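You operate a simulated robot arm through the tools that you are given. There is no shell and no other tool.

You run a simulated robot arm. Do the job below in one go: nothing can be reset, and whatever is moved stays where it is left.

JOB
Gauge the orange locking collar and fit the sleeve of the size shown.
Fine: collar on the bore gauge's pad, slide to READ, slide back to FREE, then stand the sleeve in the collar's bore.

The check looks at the end state, three seconds after you hand in, the way a careful person would. Anything else that was tipped, shoved, dropped, spilled or broken makes it a failure.

ROBOT AND FRAMES
A 7-joint arm with a two-finger parallel gripper, fixed in place. Base frame: the origin is on the floor under the middle of its stand, x ahead of it, y to its left, z up; the work surface is at about z = 0.79. Lengths are in m, angles in degrees, forces in N, time in s.
It reaches about 1.479 m from its shoulder. Its first joint turns from -166.0 to 166.0 degrees. Payload 4.4 kg.
The TCP is the grasp point between the finger pads, 0.023 m short of the fingertips. In the tool frame z runs along the fingers and y along their closing line. The gripper opens to 0.094 m. The fingers are 0.038 m wide and 0.01 m thick; the gripper's body (0.054 by 0.096 m) begins 0.039 m behind the TCP.
Orientation is that of the tool frame in the base frame, as [roll, pitch, yaw] about the fixed x, y, z axes, in that order (R = Rz(yaw) Ry(pitch) Rx(roll)). With the fingers straight down and closing along the base's y, the tool's x points along the base's -x, its y along +y and its z along -z.

CONTROLS
- The arm moves only by the tool play_rows. Its arguments are lists of equal length, an entry for each row: "translation": the shift along the tool's x, y, z in units of 40 mm (1.0 is 40 mm), a list of three; "delta_rot": the turn, a rotation vector about the tool's x, y, z in units of 5 degrees (1.0 is 5 degrees), a list of three; "jaw": the closure, from 0 (fully open) to 1 (shut). In form: {"translation": [[dx, dy, dz], ...], "delta_rot": [[rx, ry, rz], ...], "jaw": [jaw, ...]}. A call has 1 to 20 rows; each row shifts and turns the commanded pose from where the row before left it, along the tool's axes as they then stand. A call with a number of a shift or a turn outside -1 to 1 is refused whole. A row lasts 0.2 s, in which the tool goes at most 0.05 m and 8.6 degrees; a call with a longer step from one row to the next is refused whole, and so is a gripper value outside its range. Where a pose cannot be reached the arm comes as near as it can. A force on the tool above 90 N (or 10 N above the force at the start of the call, whichever is more), or a blocked arm, ends the call early, and 0.2 s more pass. The fingers move at their own pace (about 0.072 m/s each) and stop on an object; they squeeze with about 41 N. The grip force told is the motor's: it shows also when the fingers shut on nothing. Time passes only in rows, and 0.2 s behind the last, so rows that do not move let the fingers close. The reply holds the time, the measured pose of the TCP, the force on the tool along the base axes, the opening and the grip force, in the units named above and with some noise, with the torque about the TCP (base axes, N m) and any sound that the robot's microphone picked up.
- Cameras (640 x 400 px; columns grow to the right, rows downward): "scene" is fixed at [0.3998, 0.6481, 1.5308]; the picture's right is [-0.68, -0.73, 0.00], its down [-0.50, 0.46, -0.74] and it looks along [0.54, -0.50, -0.68] (base axes); focal length 309 px, centre (320, 200). "wrist" rides on the gripper at [0.087, 0.016, -0.075] in the tool frame; the picture's right is [-0.18, 0.98, 0.00], its down [-0.58, -0.11, -0.81] and it looks along [-0.79, -0.15, 0.59] (tool axes); focal length 243 px, centre (320, 200). There is no depth. A picture from a camera that has moved, and an enlarged one, comes with that camera's place and axes in the base frame and with its lens.
- camera(camera): a new picture of that camera. No time passes.
- enlarge(camera, box): a new picture of the part [left, top, right, bottom] of that camera's present view, enlarged. No time passes.
- close_job(): hands the job in; it is judged then, once.

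Nothing tells you positions but the pictures and the camera data. Unless the task says otherwise, let go and move clear before handing in.

The tools are called after "Emit:" as a command line: name --argument value ..., lists and objects as JSON in quotes. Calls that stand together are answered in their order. play_rows: Moves the arm, as the interface text tells. Its arguments: {"type":"object","properties":{"translation":{"type":"array"},"delta_rot":{"type":"array"},"jaw":{"type":"array"}},"required":["translation","delta_rot","jaw"]} The other tools are called the same way: camera (camera) takes a picture; enlarge (camera, box) takes an enlarged picture of a part of a camera's view; close_job () hands the job in.

At the start:

```text
clock: 0.0
eef_pos: [0.7186, -0.0479, 1.1117]
orientation: [-179.9, 0.0, 179.9]
wrist_force: [-0.2, -0.4, -0.3]
torque: [0.0, 0.04, -0.01]
gripper_width: 0.094
grip_force: 0.0
```

scene: 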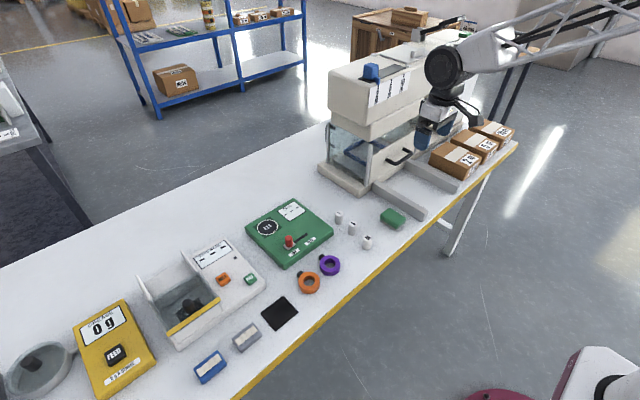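
wrist: 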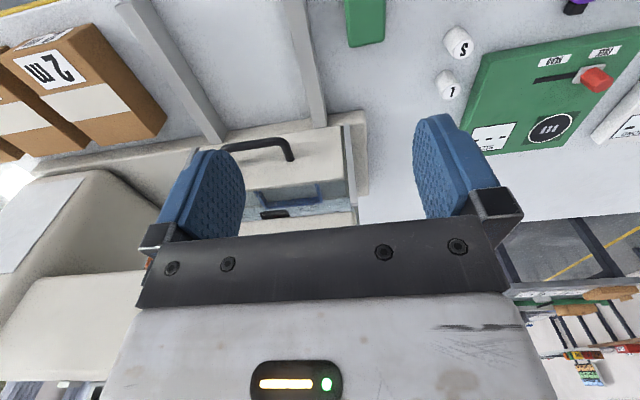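

I see a bench with a green gauge (dial, red slide), an orange collar and a purple collar in front of it, and three small white sleeves beside it. I'll look closer first.

Emit:
enlarge --camera "scene" --box '[230, 180, 430, 305]'

Emit:
enlarge --camera "scene" --box '[240, 190, 340, 300]'

Emit:
enlarge --camera "scene" --box '[320, 195, 420, 260]'

Emit:
enlarge --camera "scene" --box '[285, 245, 355, 300]'

```text
3.20 times, centred on (330, 242) of scene
camera zoom: at [0.3998, 0.6481, 1.5308], right [-0.68, -0.73, 0.0], down [-0.5, 0.46, -0.74], along [0.54, -0.5, -0.68], focal length 990 px, centre (288, 64)
```

zoom: 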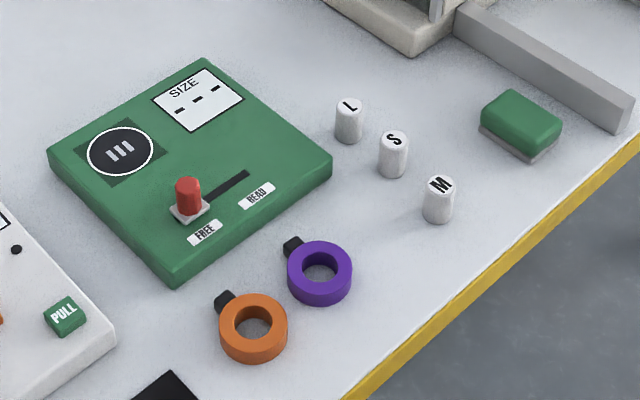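

```text
3.64 times, centred on (290, 245) of scene
camera zoom: at [0.3998, 0.6481, 1.5308], right [-0.68, -0.73, 0.0], down [-0.5, 0.46, -0.74], along [0.54, -0.5, -0.68], focal length 1125 px, centre (429, 36)
```

zoom: 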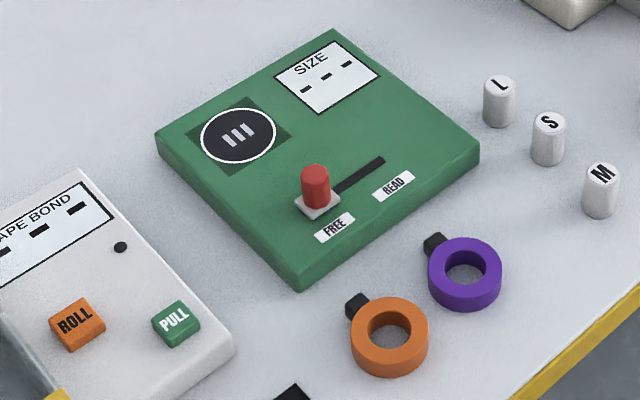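

```text
6.15 times, centred on (370, 228) of scene
camera zoom: at [0.3998, 0.6481, 1.5308], right [-0.68, -0.73, 0.0], down [-0.5, 0.46, -0.74], along [0.54, -0.5, -0.68], focal length 1904 px, centre (12, 31)
```

zoom: 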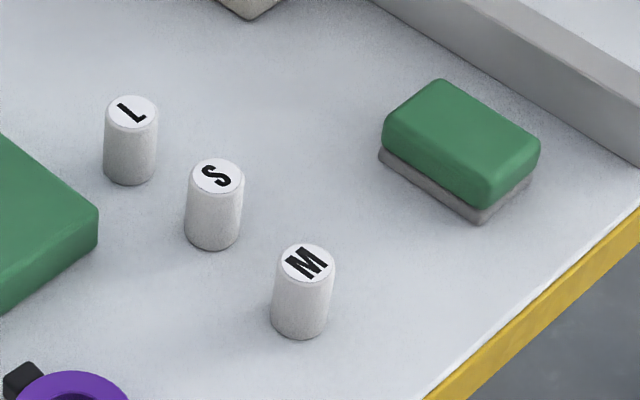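

```text
7.27 times, centred on (320, 272) of scene
camera zoom: at [0.3998, 0.6481, 1.5308], right [-0.68, -0.73, 0.0], down [-0.5, 0.46, -0.74], along [0.54, -0.5, -0.68], focal length 2250 px, centre (320, -327)
```

zoom: 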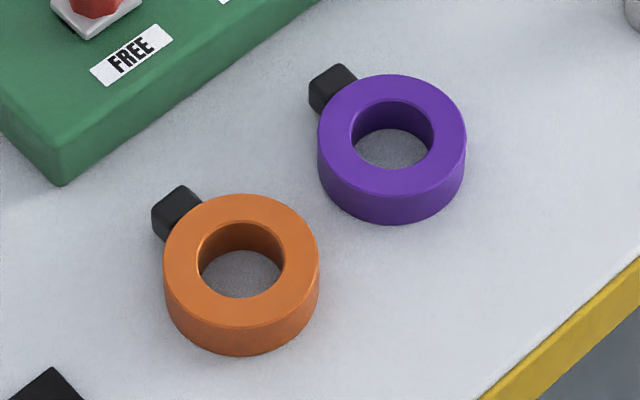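

The orange collar sits near (0.756, 0.356). The gauge, with its pad and display, is just past it, so I'll zoom in on the gauge parts.

Emit:
enlarge --camera "scene" --box '[245, 210, 295, 242]'

Emit:
enlarge --camera "scene" --box '[270, 225, 335, 270]'

Emit:
enlarge --camera "scene" --box '[270, 195, 320, 227]'

Emit:
enlarge --camera "scene" --box '[130, 230, 290, 350]'

```text
12.50 times, centred on (270, 226) of scene
camera zoom: at [0.3998, 0.6481, 1.5308], right [-0.68, -0.73, 0.0], down [-0.5, 0.46, -0.74], along [0.54, -0.5, -0.68], focal length 3868 px, centre (945, -125)
```

zoom: 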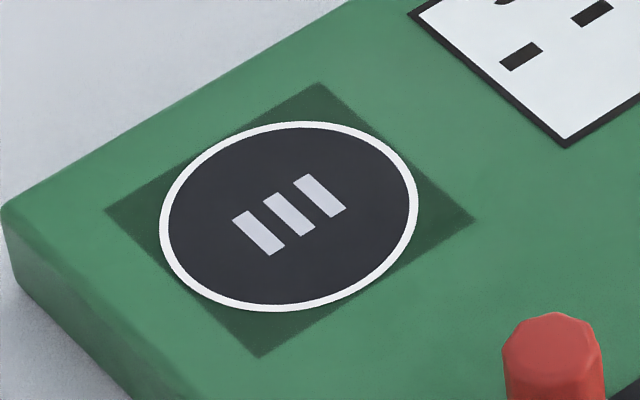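

```text
8.89 times, centred on (302, 248) of scene
camera zoom: at [0.3998, 0.6481, 1.5308], right [-0.68, -0.73, 0.0], down [-0.5, 0.46, -0.74], along [0.54, -0.5, -0.68], focal length 2750 px, centre (476, -222)
```

zoom: 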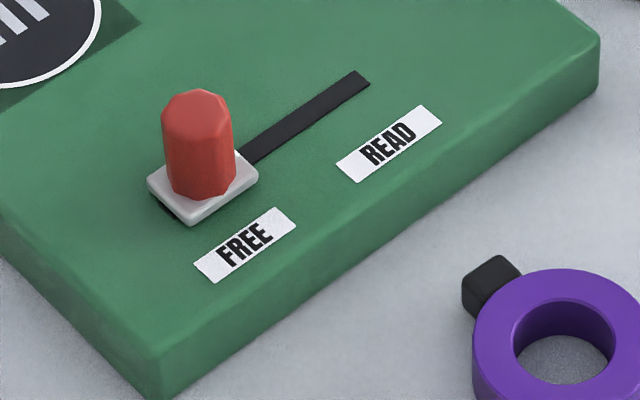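

```text
12.50 times, centred on (295, 211) of scene
camera zoom: at [0.3998, 0.6481, 1.5308], right [-0.68, -0.73, 0.0], down [-0.5, 0.46, -0.74], along [0.54, -0.5, -0.68], focal length 3868 px, centre (632, 62)
```

zoom: 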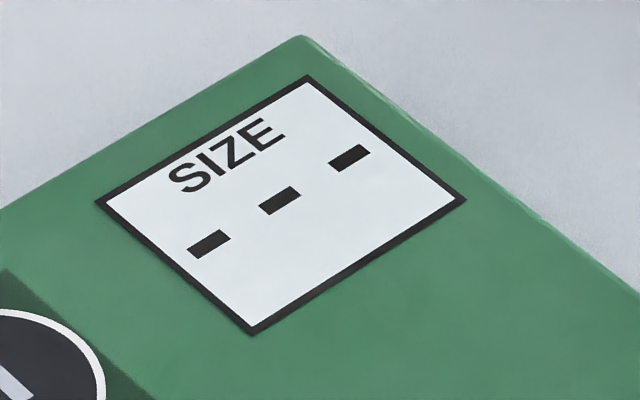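

```text
3.33 times, centred on (210, 290) of scene
camera zoom: at [0.3998, 0.6481, 1.5308], right [-0.68, -0.73, 0.0], down [-0.5, 0.46, -0.74], along [0.54, -0.5, -0.68], focal length 1031 px, centre (687, -100)
```

zoom: 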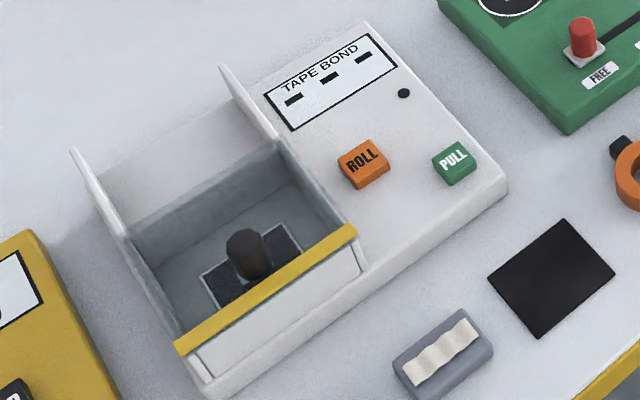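

The pad is the dark ringed disc at about (0.987, 0.325). The slide knob is near (0.881, 0.324) and travels along -y. The sleeves stand near L (0.869, 0.127), S (0.807, 0.128) and M (0.739, 0.138). Next I'll move above the orange collar to refine these with the wrist view.

Emit:
play_rows --translation '[[-0.08, 0.842, 0.333], [-0.08, 0.842, 0.333], [-0.08, 0.842, 0.333], [-0.08, 0.842, 0.333], [-0.08, 0.842, 0.333], [-0.08, 0.842, 0.333], [-0.08, 0.842, 0.333], [-0.08, 0.842, 0.333], [-0.08, 0.842, 0.333], [-0.08, 0.842, 0.333], [-0.08, 0.842, 0.333], [-0.08, 0.842, 0.333], [0, 0, 0], [0, 0, 0]]' --delta_rot '[[0, 0, 0], [0, 0, 0], [0, 0, 0], [0, 0, 0], [0, 0, 0], [0, 0, 0], [0, 0, 0], [0, 0, 0], [0, 0, 0], [0, 0, 0], [0, 0, 0], [0, 0, 0], [0, 0, 0], [0, 0, 0]]' --jaw '[0.1, 0.1, 0.1, 0.1, 0.1, 0.1, 0.1, 0.1, 0.1, 0.1, 0.1, 0.1, 0.1, 0.1]'

```text
clock: 3.0
eef_pos: [0.758, 0.3571, 0.9512]
orientation: [-179.8, 0.0, 179.9]
wrist_force: [-0.2, 0.7, -0.3]
torque: [-0.03, -0.02, 0.01]
gripper_width: 0.0849
grip_force: 0.0
```

The arm should now hover about 0.14 m above the orange collar. I'll check both views to refine the centre.

Emit:
camera --camera "wrist"

Emit:
camera --camera "scene"

Emit:
enlarge --camera "wrist" --box '[220, 0, 420, 125]'

```text
taken
camera wrist: at [0.6712, 0.3732, 1.0278], right [0.19, 0.98, 0.0], down [0.58, -0.11, 0.81], along [0.79, -0.15, -0.59], focal length 243 px, centre (320, 200)
```

wrist: 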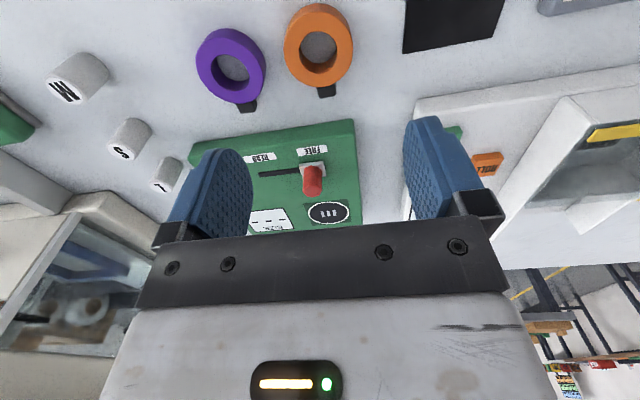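

```text
taken
```

scene: 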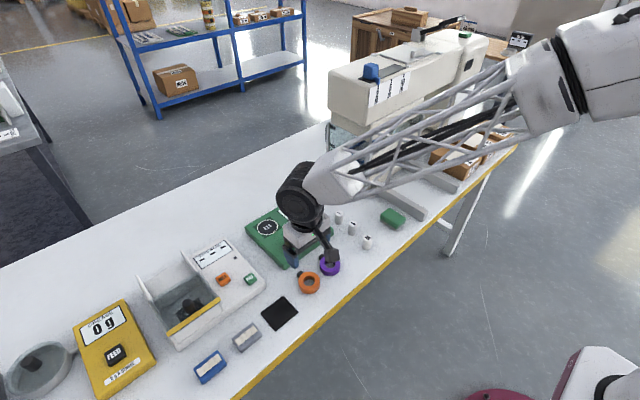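

```text
3.20 times, centred on (320, 62) of wrist
camera zoom: at [0.6712, 0.3732, 1.0278], right [0.19, 0.98, 0.0], down [0.58, -0.11, 0.81], along [0.79, -0.15, -0.59], focal length 776 px, centre (320, 640)
```

zoom: 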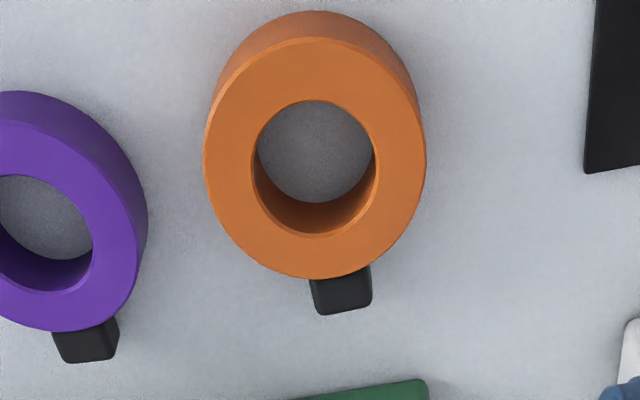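

Both views agree: the orange collar's centre is near (0.759, 0.3545) and its top at about z = 0.81. The purple collar is roughly 20 mm away, so I'll narrow the jaw and come partway down for a check.

Emit:
play_rows --translation '[[-0.03, -0.065, 0.4], [0, 0, 0.5], [0, 0, 0.5], [0, 0, 0.5], [0, 0, 0]]' --delta_rot '[[0, 0, 0], [0, 0, 0], [0, 0, 0], [0, 0, 0], [0, 0, 0]]' --jaw '[0.28, 0.28, 0.28, 0.28, 0.28]'

Emit:
camera --camera "wrist"

Emit:
enlarge --camera "scene" --box '[260, 225, 360, 300]'

```text
clock: 4.2
eef_pos: [0.7595, 0.3536, 0.8758]
orientation: [180.0, 0.0, 179.9]
wrist_force: [-0.1, -0.4, 0.4]
torque: [0.01, -0.01, 0.0]
gripper_width: 0.0677
grip_force: 0.2
```

```text
taken
camera wrist: at [0.6722, 0.3693, 0.9517], right [0.19, 0.98, 0.0], down [0.58, -0.11, 0.81], along [0.79, -0.15, -0.59], focal length 243 px, centre (320, 200)
```

wrist: 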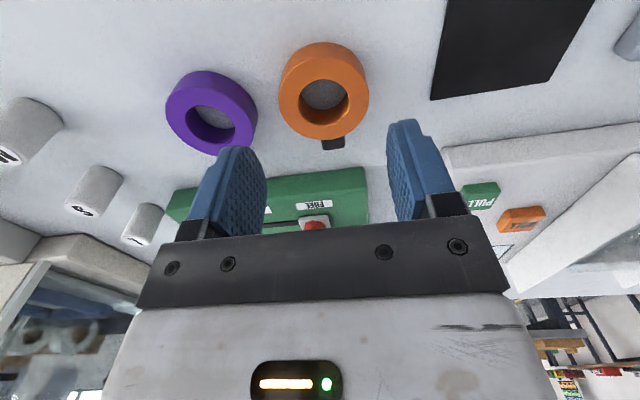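

```text
5.33 times, centred on (310, 262) of scene
camera zoom: at [0.3998, 0.6481, 1.5308], right [-0.68, -0.73, 0.0], down [-0.5, 0.46, -0.74], along [0.54, -0.5, -0.68], focal length 1650 px, centre (373, -133)
```

zoom: 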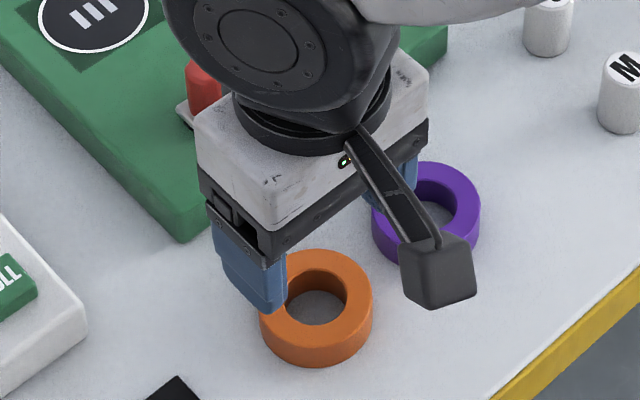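

The gripper is 8 cm above the bench with the collar ahead between the fingers. I'll enlarge the view to pin down the offset.

Emit:
enlarge --camera "wrist" --box '[240, 30, 400, 160]'

Emit:
enlarge --camera "wrist" --box '[150, 50, 310, 180]'

```text
3.08 times, centred on (320, 95) of wrist
camera zoom: at [0.6722, 0.3693, 0.9517], right [0.19, 0.98, 0.0], down [0.58, -0.11, 0.81], along [0.79, -0.15, -0.59], focal length 746 px, centre (320, 523)
```

zoom: 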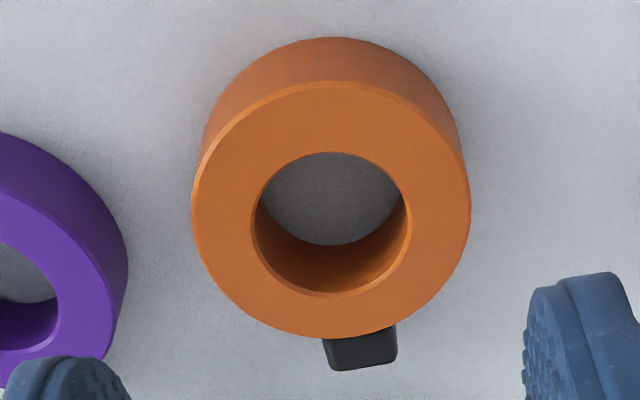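

```text
3.08 times, centred on (230, 115) of wrist
camera zoom: at [0.6722, 0.3693, 0.9517], right [0.19, 0.98, 0.0], down [0.58, -0.11, 0.81], along [0.79, -0.15, -0.59], focal length 746 px, centre (597, 462)
```

zoom: 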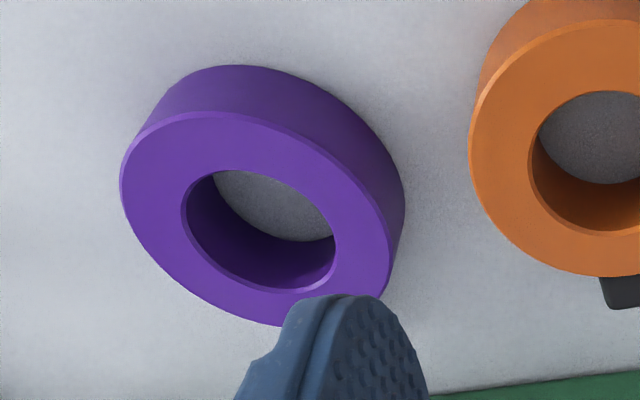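

The collar is about 2 mm off the finger centre, and both fingers clear the two collars. I'm descending and closing on the orange collar.

Emit:
play_rows --translation '[[-0.04, 0.03, 0.35], [0, 0, 0.4], [0, 0, 0.4], [0, 0, 0.3], [0, 0, 0]]' --delta_rot '[[0, 0, 0], [0, 0, 0], [0, 0, 0], [0, 0, 0], [0, 0, 0]]' --jaw '[0.28, 0.28, 0.28, 0.28, 0.28]'

Emit:
camera --camera "wrist"

Emit:
enlarge --camera "scene" --box '[260, 225, 360, 300]'

```text
clock: 5.4
eef_pos: [0.7619, 0.3554, 0.8174]
orientation: [-179.9, 0.0, 179.9]
wrist_force: [-0.1, -1.0, -0.2]
torque: [0.02, 0.0, 0.02]
gripper_width: 0.0676
grip_force: 0.1
```

```text
taken
camera wrist: at [0.6743, 0.3719, 0.8933], right [0.19, 0.98, 0.0], down [0.58, -0.11, 0.81], along [0.79, -0.15, -0.59], focal length 243 px, centre (320, 200)
```

wrist: 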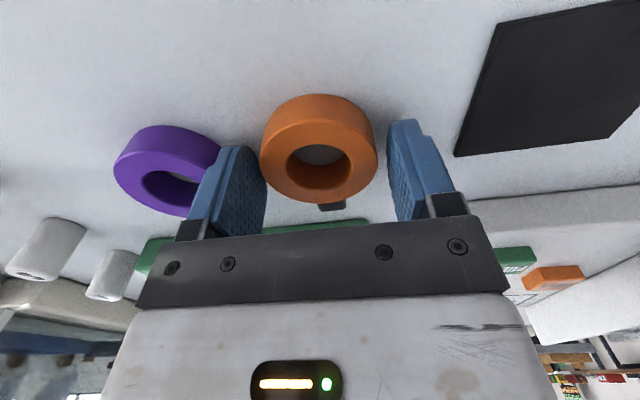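

```text
5.33 times, centred on (310, 262) of scene
camera zoom: at [0.3998, 0.6481, 1.5308], right [-0.68, -0.73, 0.0], down [-0.5, 0.46, -0.74], along [0.54, -0.5, -0.68], focal length 1650 px, centre (373, -133)
```

zoom: 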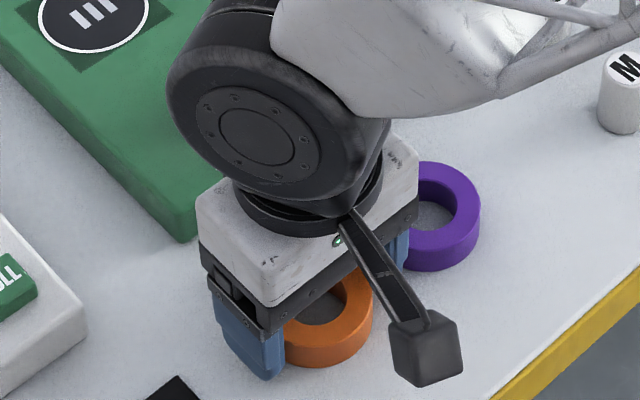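

The fingers straddle the collar cleanly and it's centred fore-aft. I'm closing the jaw.

Emit:
play_rows --translation '[[0, 0, 0], [0, 0, 0], [0, 0, 0], [0, 0, 0]]' --delta_rot '[[0, 0, 0], [0, 0, 0], [0, 0, 0], [0, 0, 0]]' --jaw '[1, 1, 1, 1]'

Emit:
camera --camera "wrist"

```text
clock: 6.4
eef_pos: [0.7605, 0.356, 0.8183]
orientation: [-179.9, 0.0, 179.8]
wrist_force: [0.9, -0.1, -0.9]
torque: [0.0, -0.01, 0.0]
gripper_width: 0.057
grip_force: 41.2
```

```text
taken
camera wrist: at [0.6743, 0.3719, 0.8935], right [0.19, 0.98, 0.0], down [0.58, -0.11, 0.81], along [0.79, -0.15, -0.59], focal length 243 px, centre (320, 200)
```

wrist: 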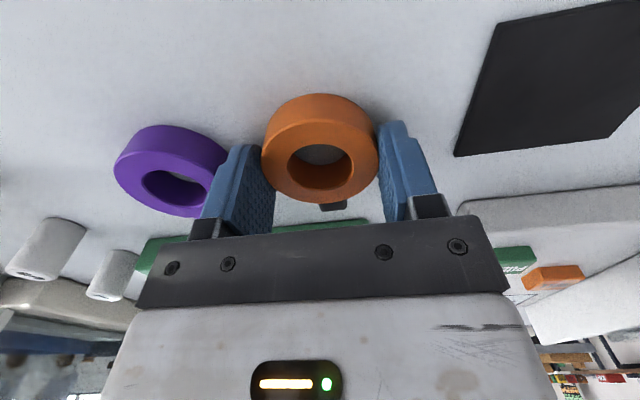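

The collar is gripped at 57 mm. I'm lifting straight up and moving toward the gauge pad, stopping short to look at the pad.

Emit:
play_rows --translation '[[0, 0, -0.4], [0, 0, -0.6], [0, 0, -0.8], [0, 0, -1.0], [-0.75, -0.19, 0], [-0.75, -0.19, 0], [-0.75, -0.19, 0], [-0.75, -0.19, 0], [0, 0, 0], [0, 0, 0]]' --delta_rot '[[0, 0, 0], [0, 0, 0], [0, 0, 0], [0, 0, 0], [0, 0, 0], [0, 0, 0], [0, 0, 0], [0, 0, 0], [0, 0, 0], [0, 0, 0]]' --jaw '[1, 1, 1, 1, 1, 1, 1, 1, 1, 1]'

Emit:
camera --camera "wrist"

Emit:
camera --camera "scene"

```text
clock: 8.6
eef_pos: [0.8831, 0.3248, 0.9292]
orientation: [-179.9, 0.0, 179.9]
wrist_force: [-0.5, 0.0, -1.2]
torque: [0.0, 0.02, -0.02]
gripper_width: 0.0568
grip_force: 41.0
```

```text
taken
camera wrist: at [0.7953, 0.3412, 1.0054], right [0.19, 0.98, 0.0], down [0.58, -0.11, 0.81], along [0.79, -0.15, -0.59], focal length 243 px, centre (320, 200)
```

wrist: 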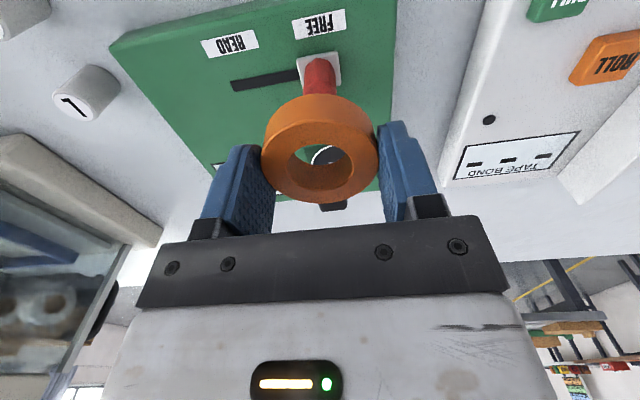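

```text
taken
```

scene: 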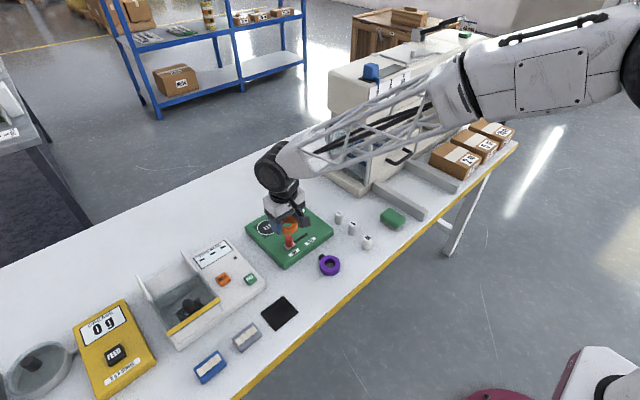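

The collar is held over the gauge with the knob below and the pad ahead. I'll enlarge to measure the knob and slot.

Emit:
enlarge --camera "wrist" --box '[200, 0, 400, 125]'

Emit:
enlarge --camera "wrist" --box '[250, 90, 400, 210]'

Emit:
enlarge --camera "scene" --box '[240, 180, 340, 260]'

```text
3.20 times, centred on (300, 62) of wrist
camera zoom: at [0.7953, 0.3412, 1.0054], right [0.19, 0.98, 0.0], down [0.58, -0.11, 0.81], along [0.79, -0.15, -0.59], focal length 776 px, centre (384, 640)
```

zoom: 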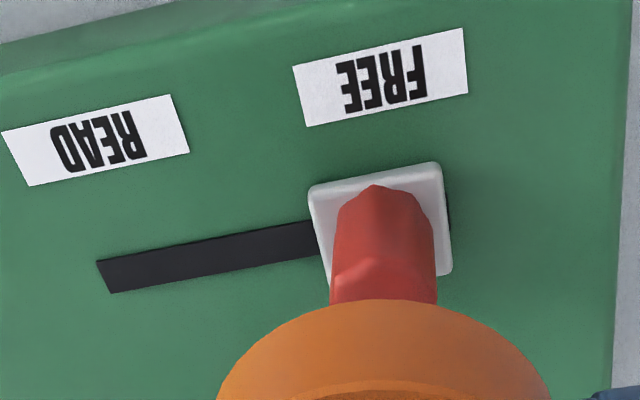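

```text
3.33 times, centred on (325, 150) of wrist
camera zoom: at [0.7953, 0.3412, 1.0054], right [0.19, 0.98, 0.0], down [0.58, -0.11, 0.81], along [0.79, -0.15, -0.59], focal length 809 px, centre (303, 367)
```

zoom: 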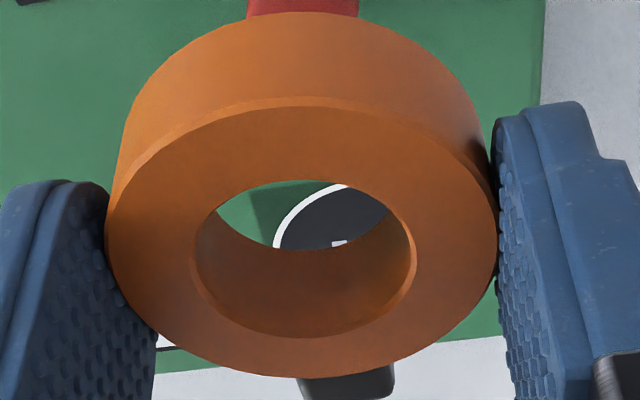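

```text
5.00 times, centred on (290, 220) of scene
camera zoom: at [0.3998, 0.6481, 1.5308], right [-0.68, -0.73, 0.0], down [-0.5, 0.46, -0.74], along [0.54, -0.5, -0.68], focal length 1547 px, centre (470, 100)
```

zoom: 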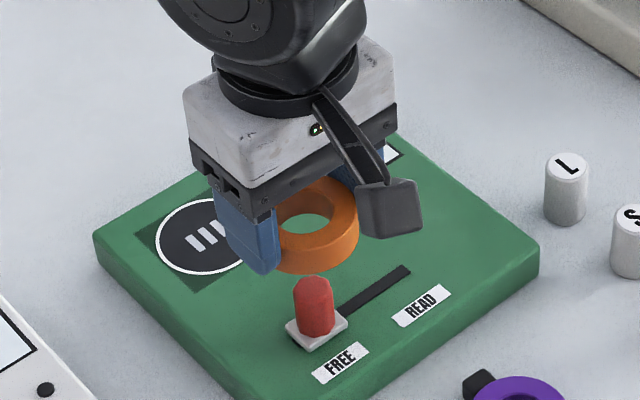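

The knob sits at about (0.884, 0.323), with the slot ending at y≈0.252. The held collar hides the pad, so I'll rise and shift forward to see it in the clear.

Emit:
play_rows --translation '[[-0.3, 0, -0.95], [-0.3, 0, -0.95], [-0.3, 0, -0.95], [-0.3, 0, -0.95], [0, 0, 0], [0, 0, 0]]' --delta_rot '[[0, 0, 0], [0, 0, 0], [0, 0, 0], [0, 0, 0], [0, 0, 0], [0, 0, 0]]' --jaw '[1, 1, 1, 1, 1, 1]'

Emit:
enlarge --camera "wrist" --box '[220, 0, 420, 125]'

Emit:
camera --camera "wrist"

```text
clock: 10.0
eef_pos: [0.9272, 0.3231, 1.0801]
orientation: [-179.9, 0.1, 179.9]
wrist_force: [0.4, 0.0, -0.6]
torque: [0.02, -0.02, 0.01]
gripper_width: 0.0568
grip_force: 41.0
```

```text
3.20 times, centred on (320, 62) of wrist
camera zoom: at [0.8405, 0.3395, 1.1559], right [0.19, 0.98, 0.0], down [0.58, -0.11, 0.81], along [0.79, -0.15, -0.59], focal length 776 px, centre (320, 640)
```

zoom: 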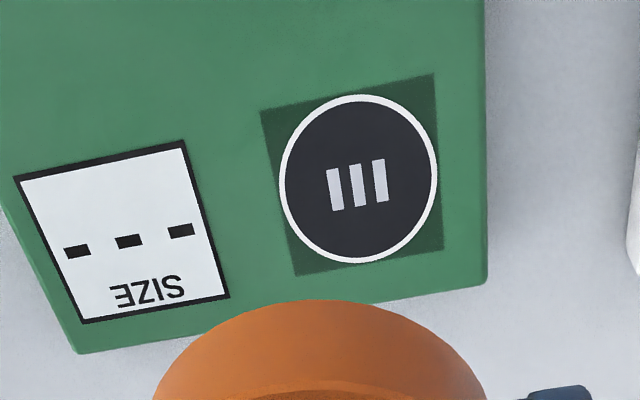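

```text
taken
camera wrist: at [0.8405, 0.3395, 1.1559], right [0.19, 0.98, 0.0], down [0.58, -0.11, 0.81], along [0.79, -0.15, -0.59], focal length 243 px, centre (320, 200)
```

wrist: 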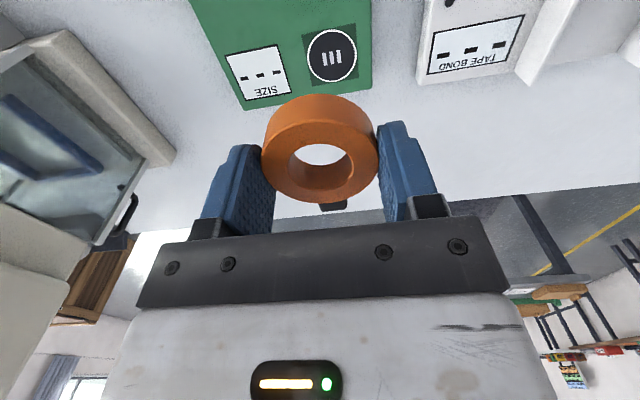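

The pad's centre measures about (0.989, 0.3265). I'm moving over it and lowering to just above the surface.

Emit:
play_rows --translation '[[-0.76, 0.035, 0.3], [-0.76, 0.035, 0.5], [0, 0, 0.9], [0, 0, 0.9], [0, 0, 0.9], [0, 0, 0.9], [0, 0, 0.7], [0, 0, 0.4], [0, 0, 0], [0, 0, 0]]' --delta_rot '[[0, 0, 0], [0, 0, 0], [0, 0, 0], [0, 0, 0], [0, 0, 0], [0, 0, 0], [0, 0, 0], [0, 0, 0], [0, 0, 0], [0, 0, 0]]' --jaw '[1, 1, 1, 1, 1, 1, 1, 1, 1, 1]'

Emit:
camera --camera "wrist"

Emit:
enlarge --camera "scene" --box '[230, 190, 310, 240]'

```text
clock: 12.2
eef_pos: [0.9888, 0.3269, 0.8621]
orientation: [-180.0, -0.1, 179.8]
wrist_force: [0.1, 0.2, -1.7]
torque: [-0.02, -0.01, -0.02]
gripper_width: 0.0569
grip_force: 41.0
```

```text
taken
camera wrist: at [0.9021, 0.3428, 0.9375], right [0.19, 0.98, 0.0], down [0.58, -0.11, 0.81], along [0.79, -0.15, -0.59], focal length 243 px, centre (320, 200)
```

wrist: 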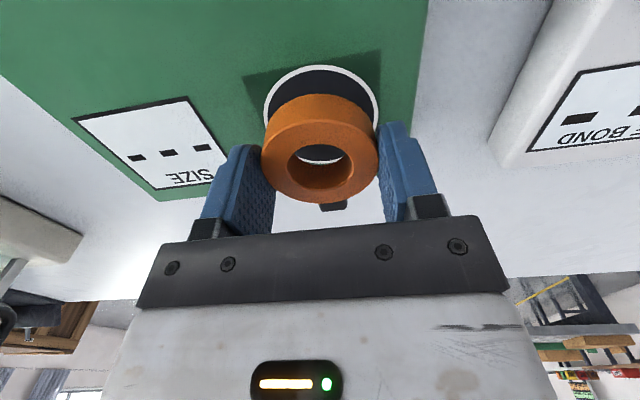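

```text
8.00 times, centred on (270, 215) of scene
camera zoom: at [0.3998, 0.6481, 1.5308], right [-0.68, -0.73, 0.0], down [-0.5, 0.46, -0.74], along [0.54, -0.5, -0.68], focal length 2475 px, centre (720, 80)
```

zoom: 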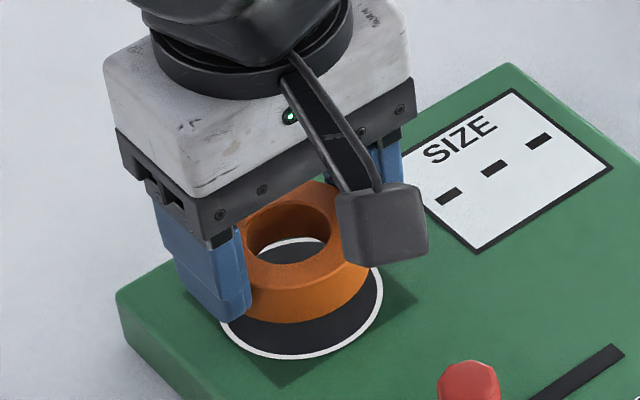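

The collar hovers centred above the ring. I'm lowering gently until contact.

Emit:
play_rows --translation '[[0, 0, 0.1], [0, 0, 0.1], [0, 0, 0.1], [0, 0, 0.05], [0, 0, 0]]' --delta_rot '[[0, 0, 0], [0, 0, 0], [0, 0, 0], [0, 0, 0], [0, 0, 0]]' --jaw '[1, 1, 1, 1, 1]'

Emit:
enlarge --camera "scene" --box '[230, 190, 310, 240]'

```text
clock: 13.4
eef_pos: [0.9904, 0.3265, 0.8481]
orientation: [-179.9, 0.0, 179.9]
wrist_force: [-0.5, 0.4, -1.1]
torque: [0.02, -0.02, 0.02]
gripper_width: 0.0568
grip_force: 41.2
```

```text
8.00 times, centred on (270, 215) of scene
camera zoom: at [0.3998, 0.6481, 1.5308], right [-0.68, -0.73, 0.0], down [-0.5, 0.46, -0.74], along [0.54, -0.5, -0.68], focal length 2475 px, centre (720, 80)
```

zoom: 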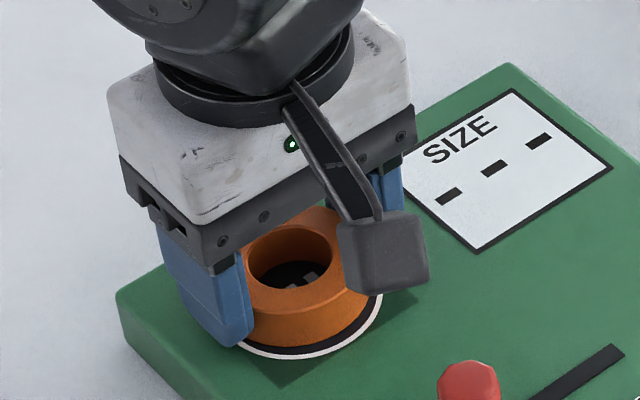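

No contact force yet, and the collar is a few mm above the pad. I'm continuing down in small steps.

Emit:
play_rows --translation '[[0, 0, 0.04], [0, 0, 0.04], [0, 0, 0]]' --delta_rot '[[0, 0, 0], [0, 0, 0], [0, 0, 0]]' --jaw '[1, 1, 1]'

```text
clock: 14.2
eef_pos: [0.9902, 0.3281, 0.8474]
orientation: [180.0, 0.1, 180.0]
wrist_force: [-5.0, 0.1, 30.1]
torque: [-0.15, 0.47, -0.16]
gripper_width: 0.0568
grip_force: 41.0
```

There's contact at 30 N, so the collar is on the pad. I'll relieve the pressure a bit, then open just enough to release.

Emit:
play_rows --translation '[[0, 0, -0.05], [0, 0, 0], [0, 0, 0], [0, 0, 0]]' --delta_rot '[[0, 0, 0], [0, 0, 0], [0, 0, 0], [0, 0, 0]]' --jaw '[1, 1, 0.25, 0.25]'

Emit:
enlarge --camera "scene" --box '[230, 190, 310, 240]'

Emit:
camera --camera "wrist"

```text
clock: 15.2
eef_pos: [0.9907, 0.328, 0.8472]
orientation: [-179.9, 0.0, 179.9]
wrist_force: [-0.9, 0.8, 0.5]
torque: [0.02, 0.01, 0.0]
gripper_width: 0.0704
grip_force: 0.1
```

```text
8.00 times, centred on (270, 215) of scene
camera zoom: at [0.3998, 0.6481, 1.5308], right [-0.68, -0.73, 0.0], down [-0.5, 0.46, -0.74], along [0.54, -0.5, -0.68], focal length 2475 px, centre (720, 80)
```

zoom: 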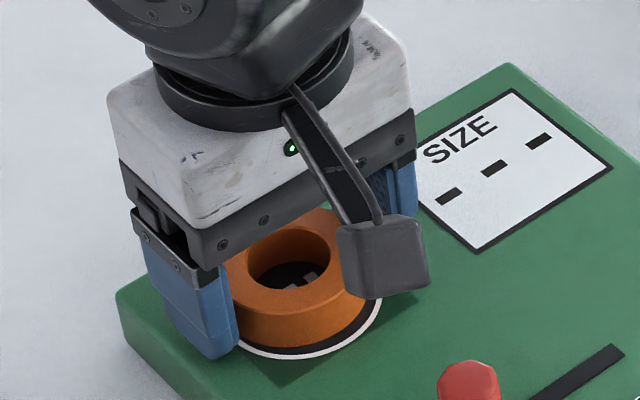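

```text
taken
camera wrist: at [0.903, 0.3437, 0.9221], right [0.19, 0.98, 0.0], down [0.58, -0.11, 0.81], along [0.79, -0.15, -0.59], focal length 243 px, centre (320, 200)
```

wrist: 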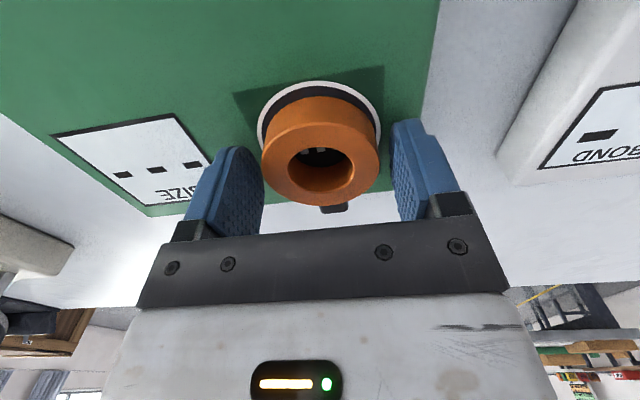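

Released. I'm lifting clear and checking how the collar sits on the ring.

Emit:
play_rows --translation '[[0, 0, -0.3], [0, 0, -0.6], [0, 0, -0.9], [0.4, 0, -0.9], [0.8, 0, -0.4], [0, 0, 0], [0, 0, 0]]' --delta_rot '[[0, 0, 0], [0, 0, 0], [0, 0, 0], [0, 0, 0], [0, 0, 0], [0, 0, 0], [0, 0, 0]]' --jaw '[0.25, 0.25, 0.25, 0.25, 0.25, 0.25, 0.25]'

Emit:
camera --camera "wrist"

Emit:
enlarge --camera "scene" --box '[230, 190, 310, 240]'

Emit:
enlarge --camera "wrist" --box '[240, 30, 400, 160]'

```text
clock: 16.8
eef_pos: [0.9408, 0.3265, 0.9702]
orientation: [-179.8, 0.0, 179.9]
wrist_force: [0.7, 0.9, -0.3]
torque: [0.03, 0.01, 0.02]
gripper_width: 0.0705
grip_force: 0.0
```

```text
taken
camera wrist: at [0.8539, 0.3438, 1.0455], right [0.19, 0.98, 0.0], down [0.58, -0.11, 0.81], along [0.79, -0.15, -0.59], focal length 243 px, centre (320, 200)
```

wrist: 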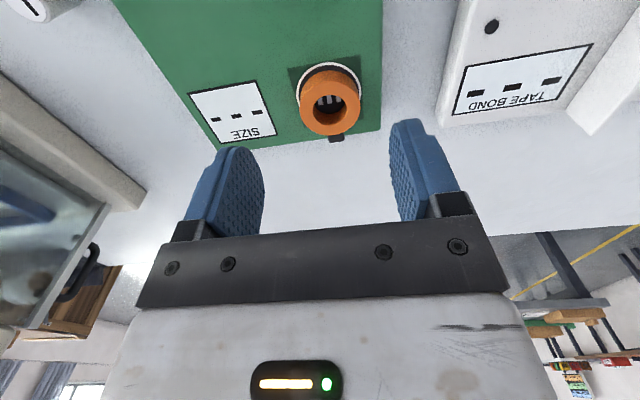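

```text
8.00 times, centred on (270, 215) of scene
camera zoom: at [0.3998, 0.6481, 1.5308], right [-0.68, -0.73, 0.0], down [-0.5, 0.46, -0.74], along [0.54, -0.5, -0.68], focal length 2475 px, centre (720, 80)
```

zoom: 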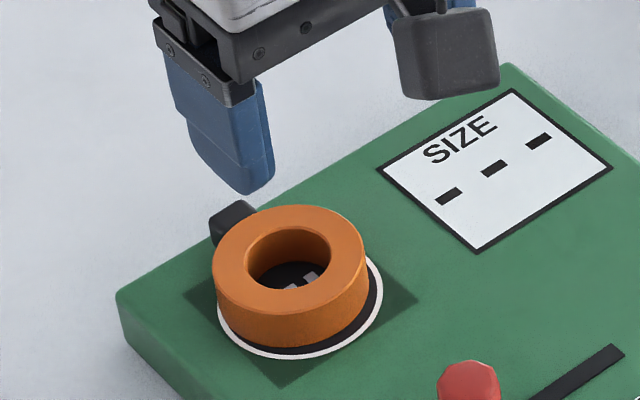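

```text
3.08 times, centred on (320, 95) of wrist
camera zoom: at [0.8539, 0.3438, 1.0455], right [0.19, 0.98, 0.0], down [0.58, -0.11, 0.81], along [0.79, -0.15, -0.59], focal length 746 px, centre (320, 523)
```

zoom: 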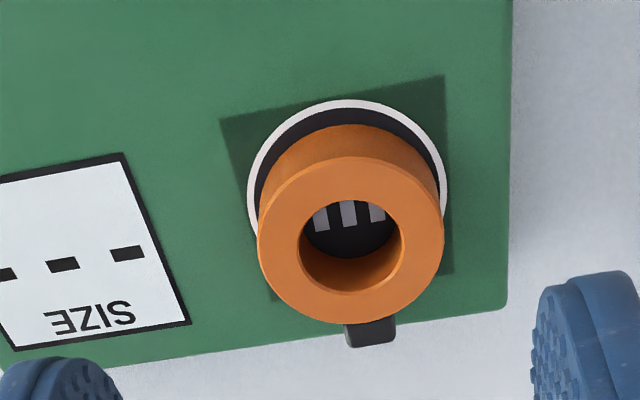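

The collar sits about 3.5 mm too far in +x on the ring. I'll regrip it, lift a few millimetres, shift back and set it down centred so the gauge reads properly.

Emit:
play_rows --translation '[[-0.8, 0, 0.4], [-0.4, 0, 0.9], [0, 0, 0.9], [0, 0, 0.6], [0, 0, 0.3], [0, 0, 0], [0, 0, 0], [0, 0, 0], [0, 0, 0], [0, 0, -0.1], [0.09, -0.01, 0], [0, 0, 0], [0, 0, 0.05], [0, 0, 0.05], [0, 0, 0]]' --delta_rot '[[0, 0, 0], [0, 0, 0], [0, 0, 0], [0, 0, 0], [0, 0, 0], [0, 0, 0], [0, 0, 0], [0, 0, 0], [0, 0, 0], [0, 0, 0], [0, 0, 0], [0, 0, 0], [0, 0, 0], [0, 0, 0], [0, 0, 0]]' --jaw '[0.25, 0.25, 0.25, 0.25, 0.25, 0.25, 1, 1, 1, 1, 1, 1, 1, 1, 1]'

Emit:
enlarge --camera "scene" --box '[230, 190, 310, 240]'

```text
clock: 20.0
eef_pos: [0.987, 0.3269, 0.8478]
orientation: [-179.9, 0.0, 180.0]
wrist_force: [-0.8, -0.9, -1.6]
torque: [0.02, 0.04, 0.0]
gripper_width: 0.0569
grip_force: 41.2
```

```text
8.00 times, centred on (270, 215) of scene
camera zoom: at [0.3998, 0.6481, 1.5308], right [-0.68, -0.73, 0.0], down [-0.5, 0.46, -0.74], along [0.54, -0.5, -0.68], focal length 2475 px, centre (720, 80)
```

zoom: 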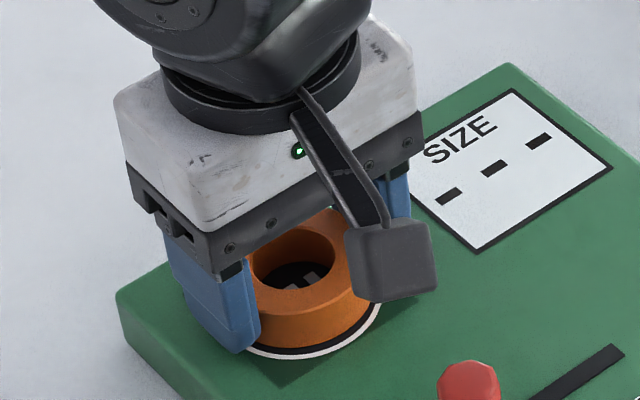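

The collar is recentred and barely above the pad. I'll ease down a touch, release and lift away to check.

Emit:
play_rows --translation '[[0, 0, 0.02], [0, 0, 0], [0, 0, 0], [0, 0, 0], [0, 0, 0], [0, 0, -0.3], [0, 0, -0.6], [0, 0, -0.9], [0.4, 0, -0.9], [0.8, 0, -0.4], [0, 0, 0], [0, 0, 0]]' --delta_rot '[[0, 0, 0], [0, 0, 0], [0, 0, 0], [0, 0, 0], [0, 0, 0], [0, 0, 0], [0, 0, 0], [0, 0, 0], [0, 0, 0], [0, 0, 0], [0, 0, 0], [0, 0, 0]]' --jaw '[1, 1, 0.25, 0.25, 0.25, 0.25, 0.25, 0.25, 0.25, 0.25, 0.25, 0.25]'

Emit:
enlarge --camera "scene" --box '[230, 190, 310, 240]'

Emit:
enlarge --camera "wrist" --box '[240, 30, 400, 160]'

```text
clock: 22.6
eef_pos: [0.9392, 0.3286, 0.971]
orientation: [-179.9, 0.1, 179.9]
wrist_force: [-0.6, -0.1, 0.0]
torque: [-0.03, 0.02, -0.03]
gripper_width: 0.0702
grip_force: 0.0
```

```text
8.00 times, centred on (270, 215) of scene
camera zoom: at [0.3998, 0.6481, 1.5308], right [-0.68, -0.73, 0.0], down [-0.5, 0.46, -0.74], along [0.54, -0.5, -0.68], focal length 2475 px, centre (720, 80)
```

zoom: 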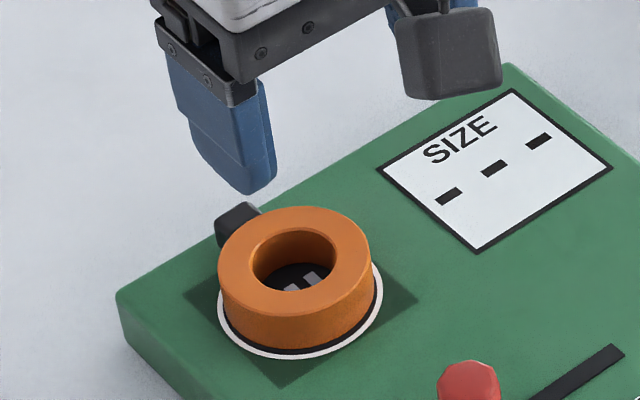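

```text
3.08 times, centred on (320, 95) of wrist
camera zoom: at [0.853, 0.3435, 1.046], right [0.19, 0.98, 0.0], down [0.58, -0.11, 0.81], along [0.79, -0.15, -0.59], focal length 746 px, centre (320, 523)
```

zoom: 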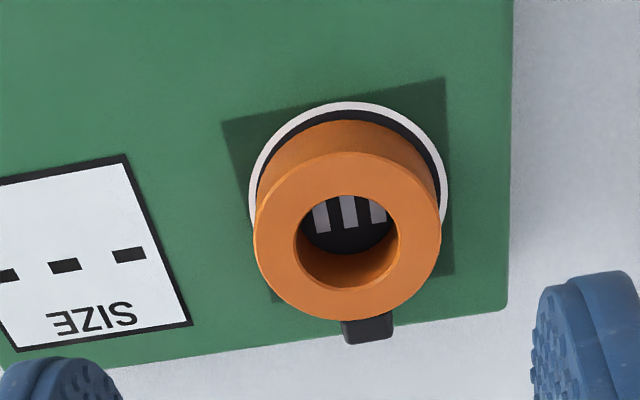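

The collar is now within about 1 mm of the ring's centre. Next I'll move above the slide knob at about (0.884, 0.323), still above it, to line up.

Emit:
play_rows --translation '[[0.7, -0.05, 0], [0.7, -0.05, 0], [0, 0, 0.4], [0, 0, 0.6], [0, 0, 0.2], [0, 0, 0]]' --delta_rot '[[0, 0, 0], [0, 0, 0], [0, 0, 0], [0, 0, 0], [0, 0, 0], [0, 0, 0]]' --jaw '[0.25, 0.25, 0.25, 0.25, 0.25, 0.25]'

Emit:
camera --camera "wrist"

Emit:
enlarge --camera "wrist" --box '[220, 50, 420, 175]'

Emit:
enlarge --camera "scene" --box '[250, 200, 330, 260]'

```text
clock: 24.0
eef_pos: [0.8827, 0.3226, 0.921]
orientation: [-179.9, -0.1, 179.9]
wrist_force: [1.0, 0.7, 0.0]
torque: [0.01, -0.01, -0.01]
gripper_width: 0.0704
grip_force: 0.0
```

```text
taken
camera wrist: at [0.796, 0.3388, 0.9967], right [0.19, 0.98, 0.0], down [0.58, -0.11, 0.81], along [0.79, -0.15, -0.59], focal length 243 px, centre (320, 200)
```

wrist: 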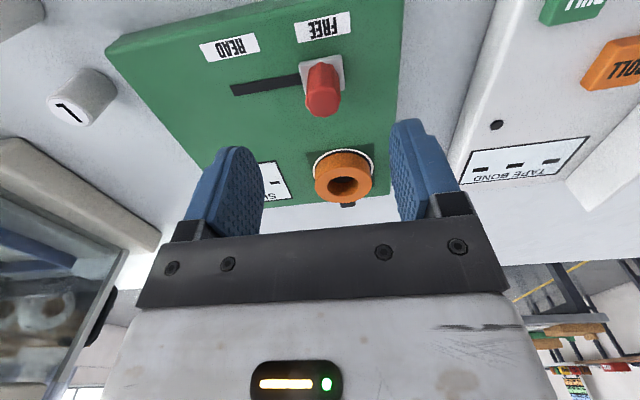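

```text
3.20 times, centred on (320, 112) of wrist
camera zoom: at [0.796, 0.3388, 0.9967], right [0.19, 0.98, 0.0], down [0.58, -0.11, 0.81], along [0.79, -0.15, -0.59], focal length 776 px, centre (320, 480)
```

zoom: 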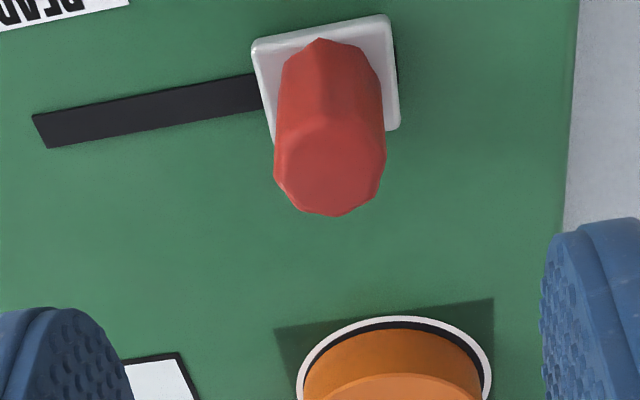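

```text
6.67 times, centred on (290, 230) of scene
camera zoom: at [0.3998, 0.6481, 1.5308], right [-0.68, -0.73, 0.0], down [-0.5, 0.46, -0.74], along [0.54, -0.5, -0.68], focal length 2063 px, centre (520, 0)
```

zoom: 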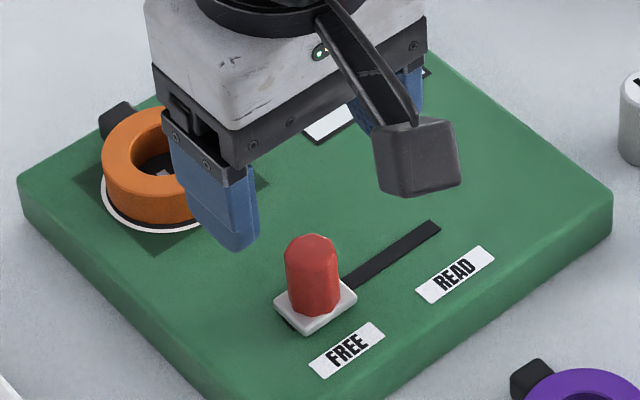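

The knob is about 1.5 mm to +y of the finger centre and 22 mm wide. I'm lowering the fingers around it, then narrowing to a loose hold without clamping.

Emit:
play_rows --translation '[[0, 0.04, 0.3], [0, 0, 0.5], [0, 0, 0.5], [0, 0, 0.4], [0, 0, 0], [0, 0, 0], [0, 0, 0]]' --delta_rot '[[0, 0, 0], [0, 0, 0], [0, 0, 0], [0, 0, 0], [0, 0, 0], [0, 0, 0], [0, 0, 0]]' --jaw '[0.25, 0.25, 0.25, 0.25, 0.68, 0.68, 0.68]'

Emit:
camera --camera "wrist"

Emit:
enlarge --camera "scene" --box '[250, 200, 330, 260]'

```text
clock: 25.6
eef_pos: [0.8832, 0.3235, 0.8552]
orientation: [-179.9, 0.1, 179.9]
wrist_force: [-0.3, 0.3, 0.0]
torque: [0.04, 0.01, 0.03]
gripper_width: 0.0301
grip_force: 0.0
```

```text
taken
camera wrist: at [0.7945, 0.3401, 0.9302], right [0.19, 0.98, 0.0], down [0.58, -0.11, 0.81], along [0.79, -0.15, -0.59], focal length 243 px, centre (320, 200)
```

wrist: 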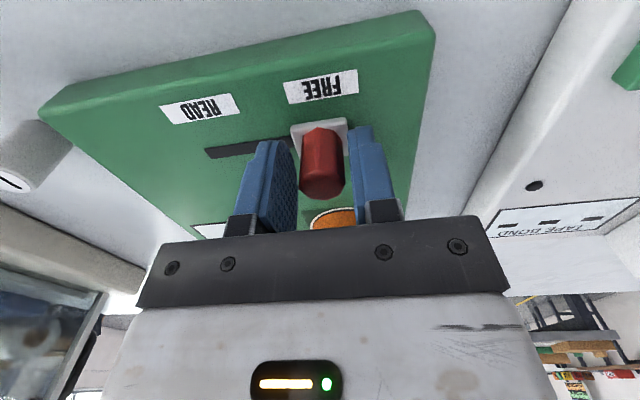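

```text
6.67 times, centred on (290, 230) of scene
camera zoom: at [0.3998, 0.6481, 1.5308], right [-0.68, -0.73, 0.0], down [-0.5, 0.46, -0.74], along [0.54, -0.5, -0.68], focal length 2063 px, centre (520, 0)
```

zoom: 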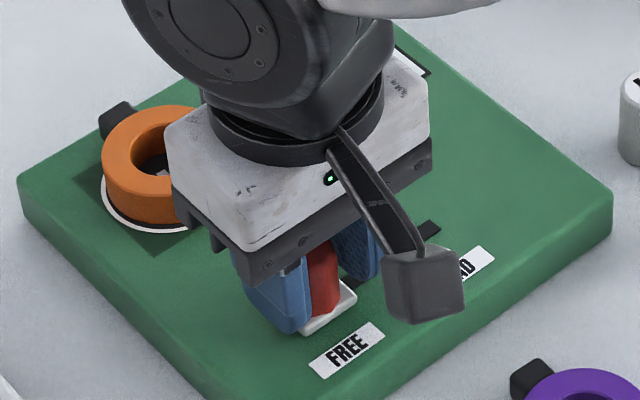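

The knob is between the fingers with small gaps. I'm pushing it toward READ (-y) in small steps while watching the force.

Emit:
play_rows --translation '[[0, -0.2, 0], [0, -0.25, 0], [0, -0.25, 0], [0, -0.25, 0], [0, -0.25, 0], [0, 0, 0]]' --delta_rot '[[0, 0, 0], [0, 0, 0], [0, 0, 0], [0, 0, 0], [0, 0, 0], [0, 0, 0]]' --jaw '[0.68, 0.68, 0.68, 0.68, 0.68, 0.68]'

Emit:
enlarge --camera "scene" --box '[240, 190, 340, 270]'

Emit:
camera --camera "wrist"

```text
clock: 27.0
eef_pos: [0.8828, 0.2762, 0.8525]
orientation: [-179.9, 0.0, -180.0]
wrist_force: [-0.2, 0.1, 0.4]
torque: [0.03, 0.01, -0.03]
gripper_width: 0.03
grip_force: 0.0
```

```text
5.00 times, centred on (290, 230) of scene
camera zoom: at [0.3998, 0.6481, 1.5308], right [-0.68, -0.73, 0.0], down [-0.5, 0.46, -0.74], along [0.54, -0.5, -0.68], focal length 1547 px, centre (470, 50)
```

zoom: 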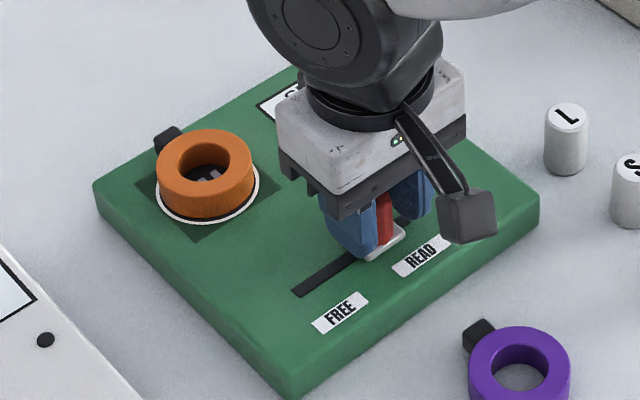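

```text
taken
camera wrist: at [0.7949, 0.2929, 0.9285], right [0.19, 0.98, 0.0], down [0.58, -0.11, 0.81], along [0.79, -0.15, -0.59], focal length 243 px, centre (320, 200)
```

wrist: 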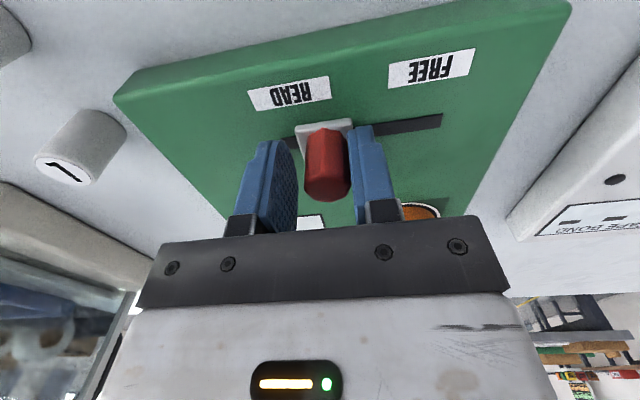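

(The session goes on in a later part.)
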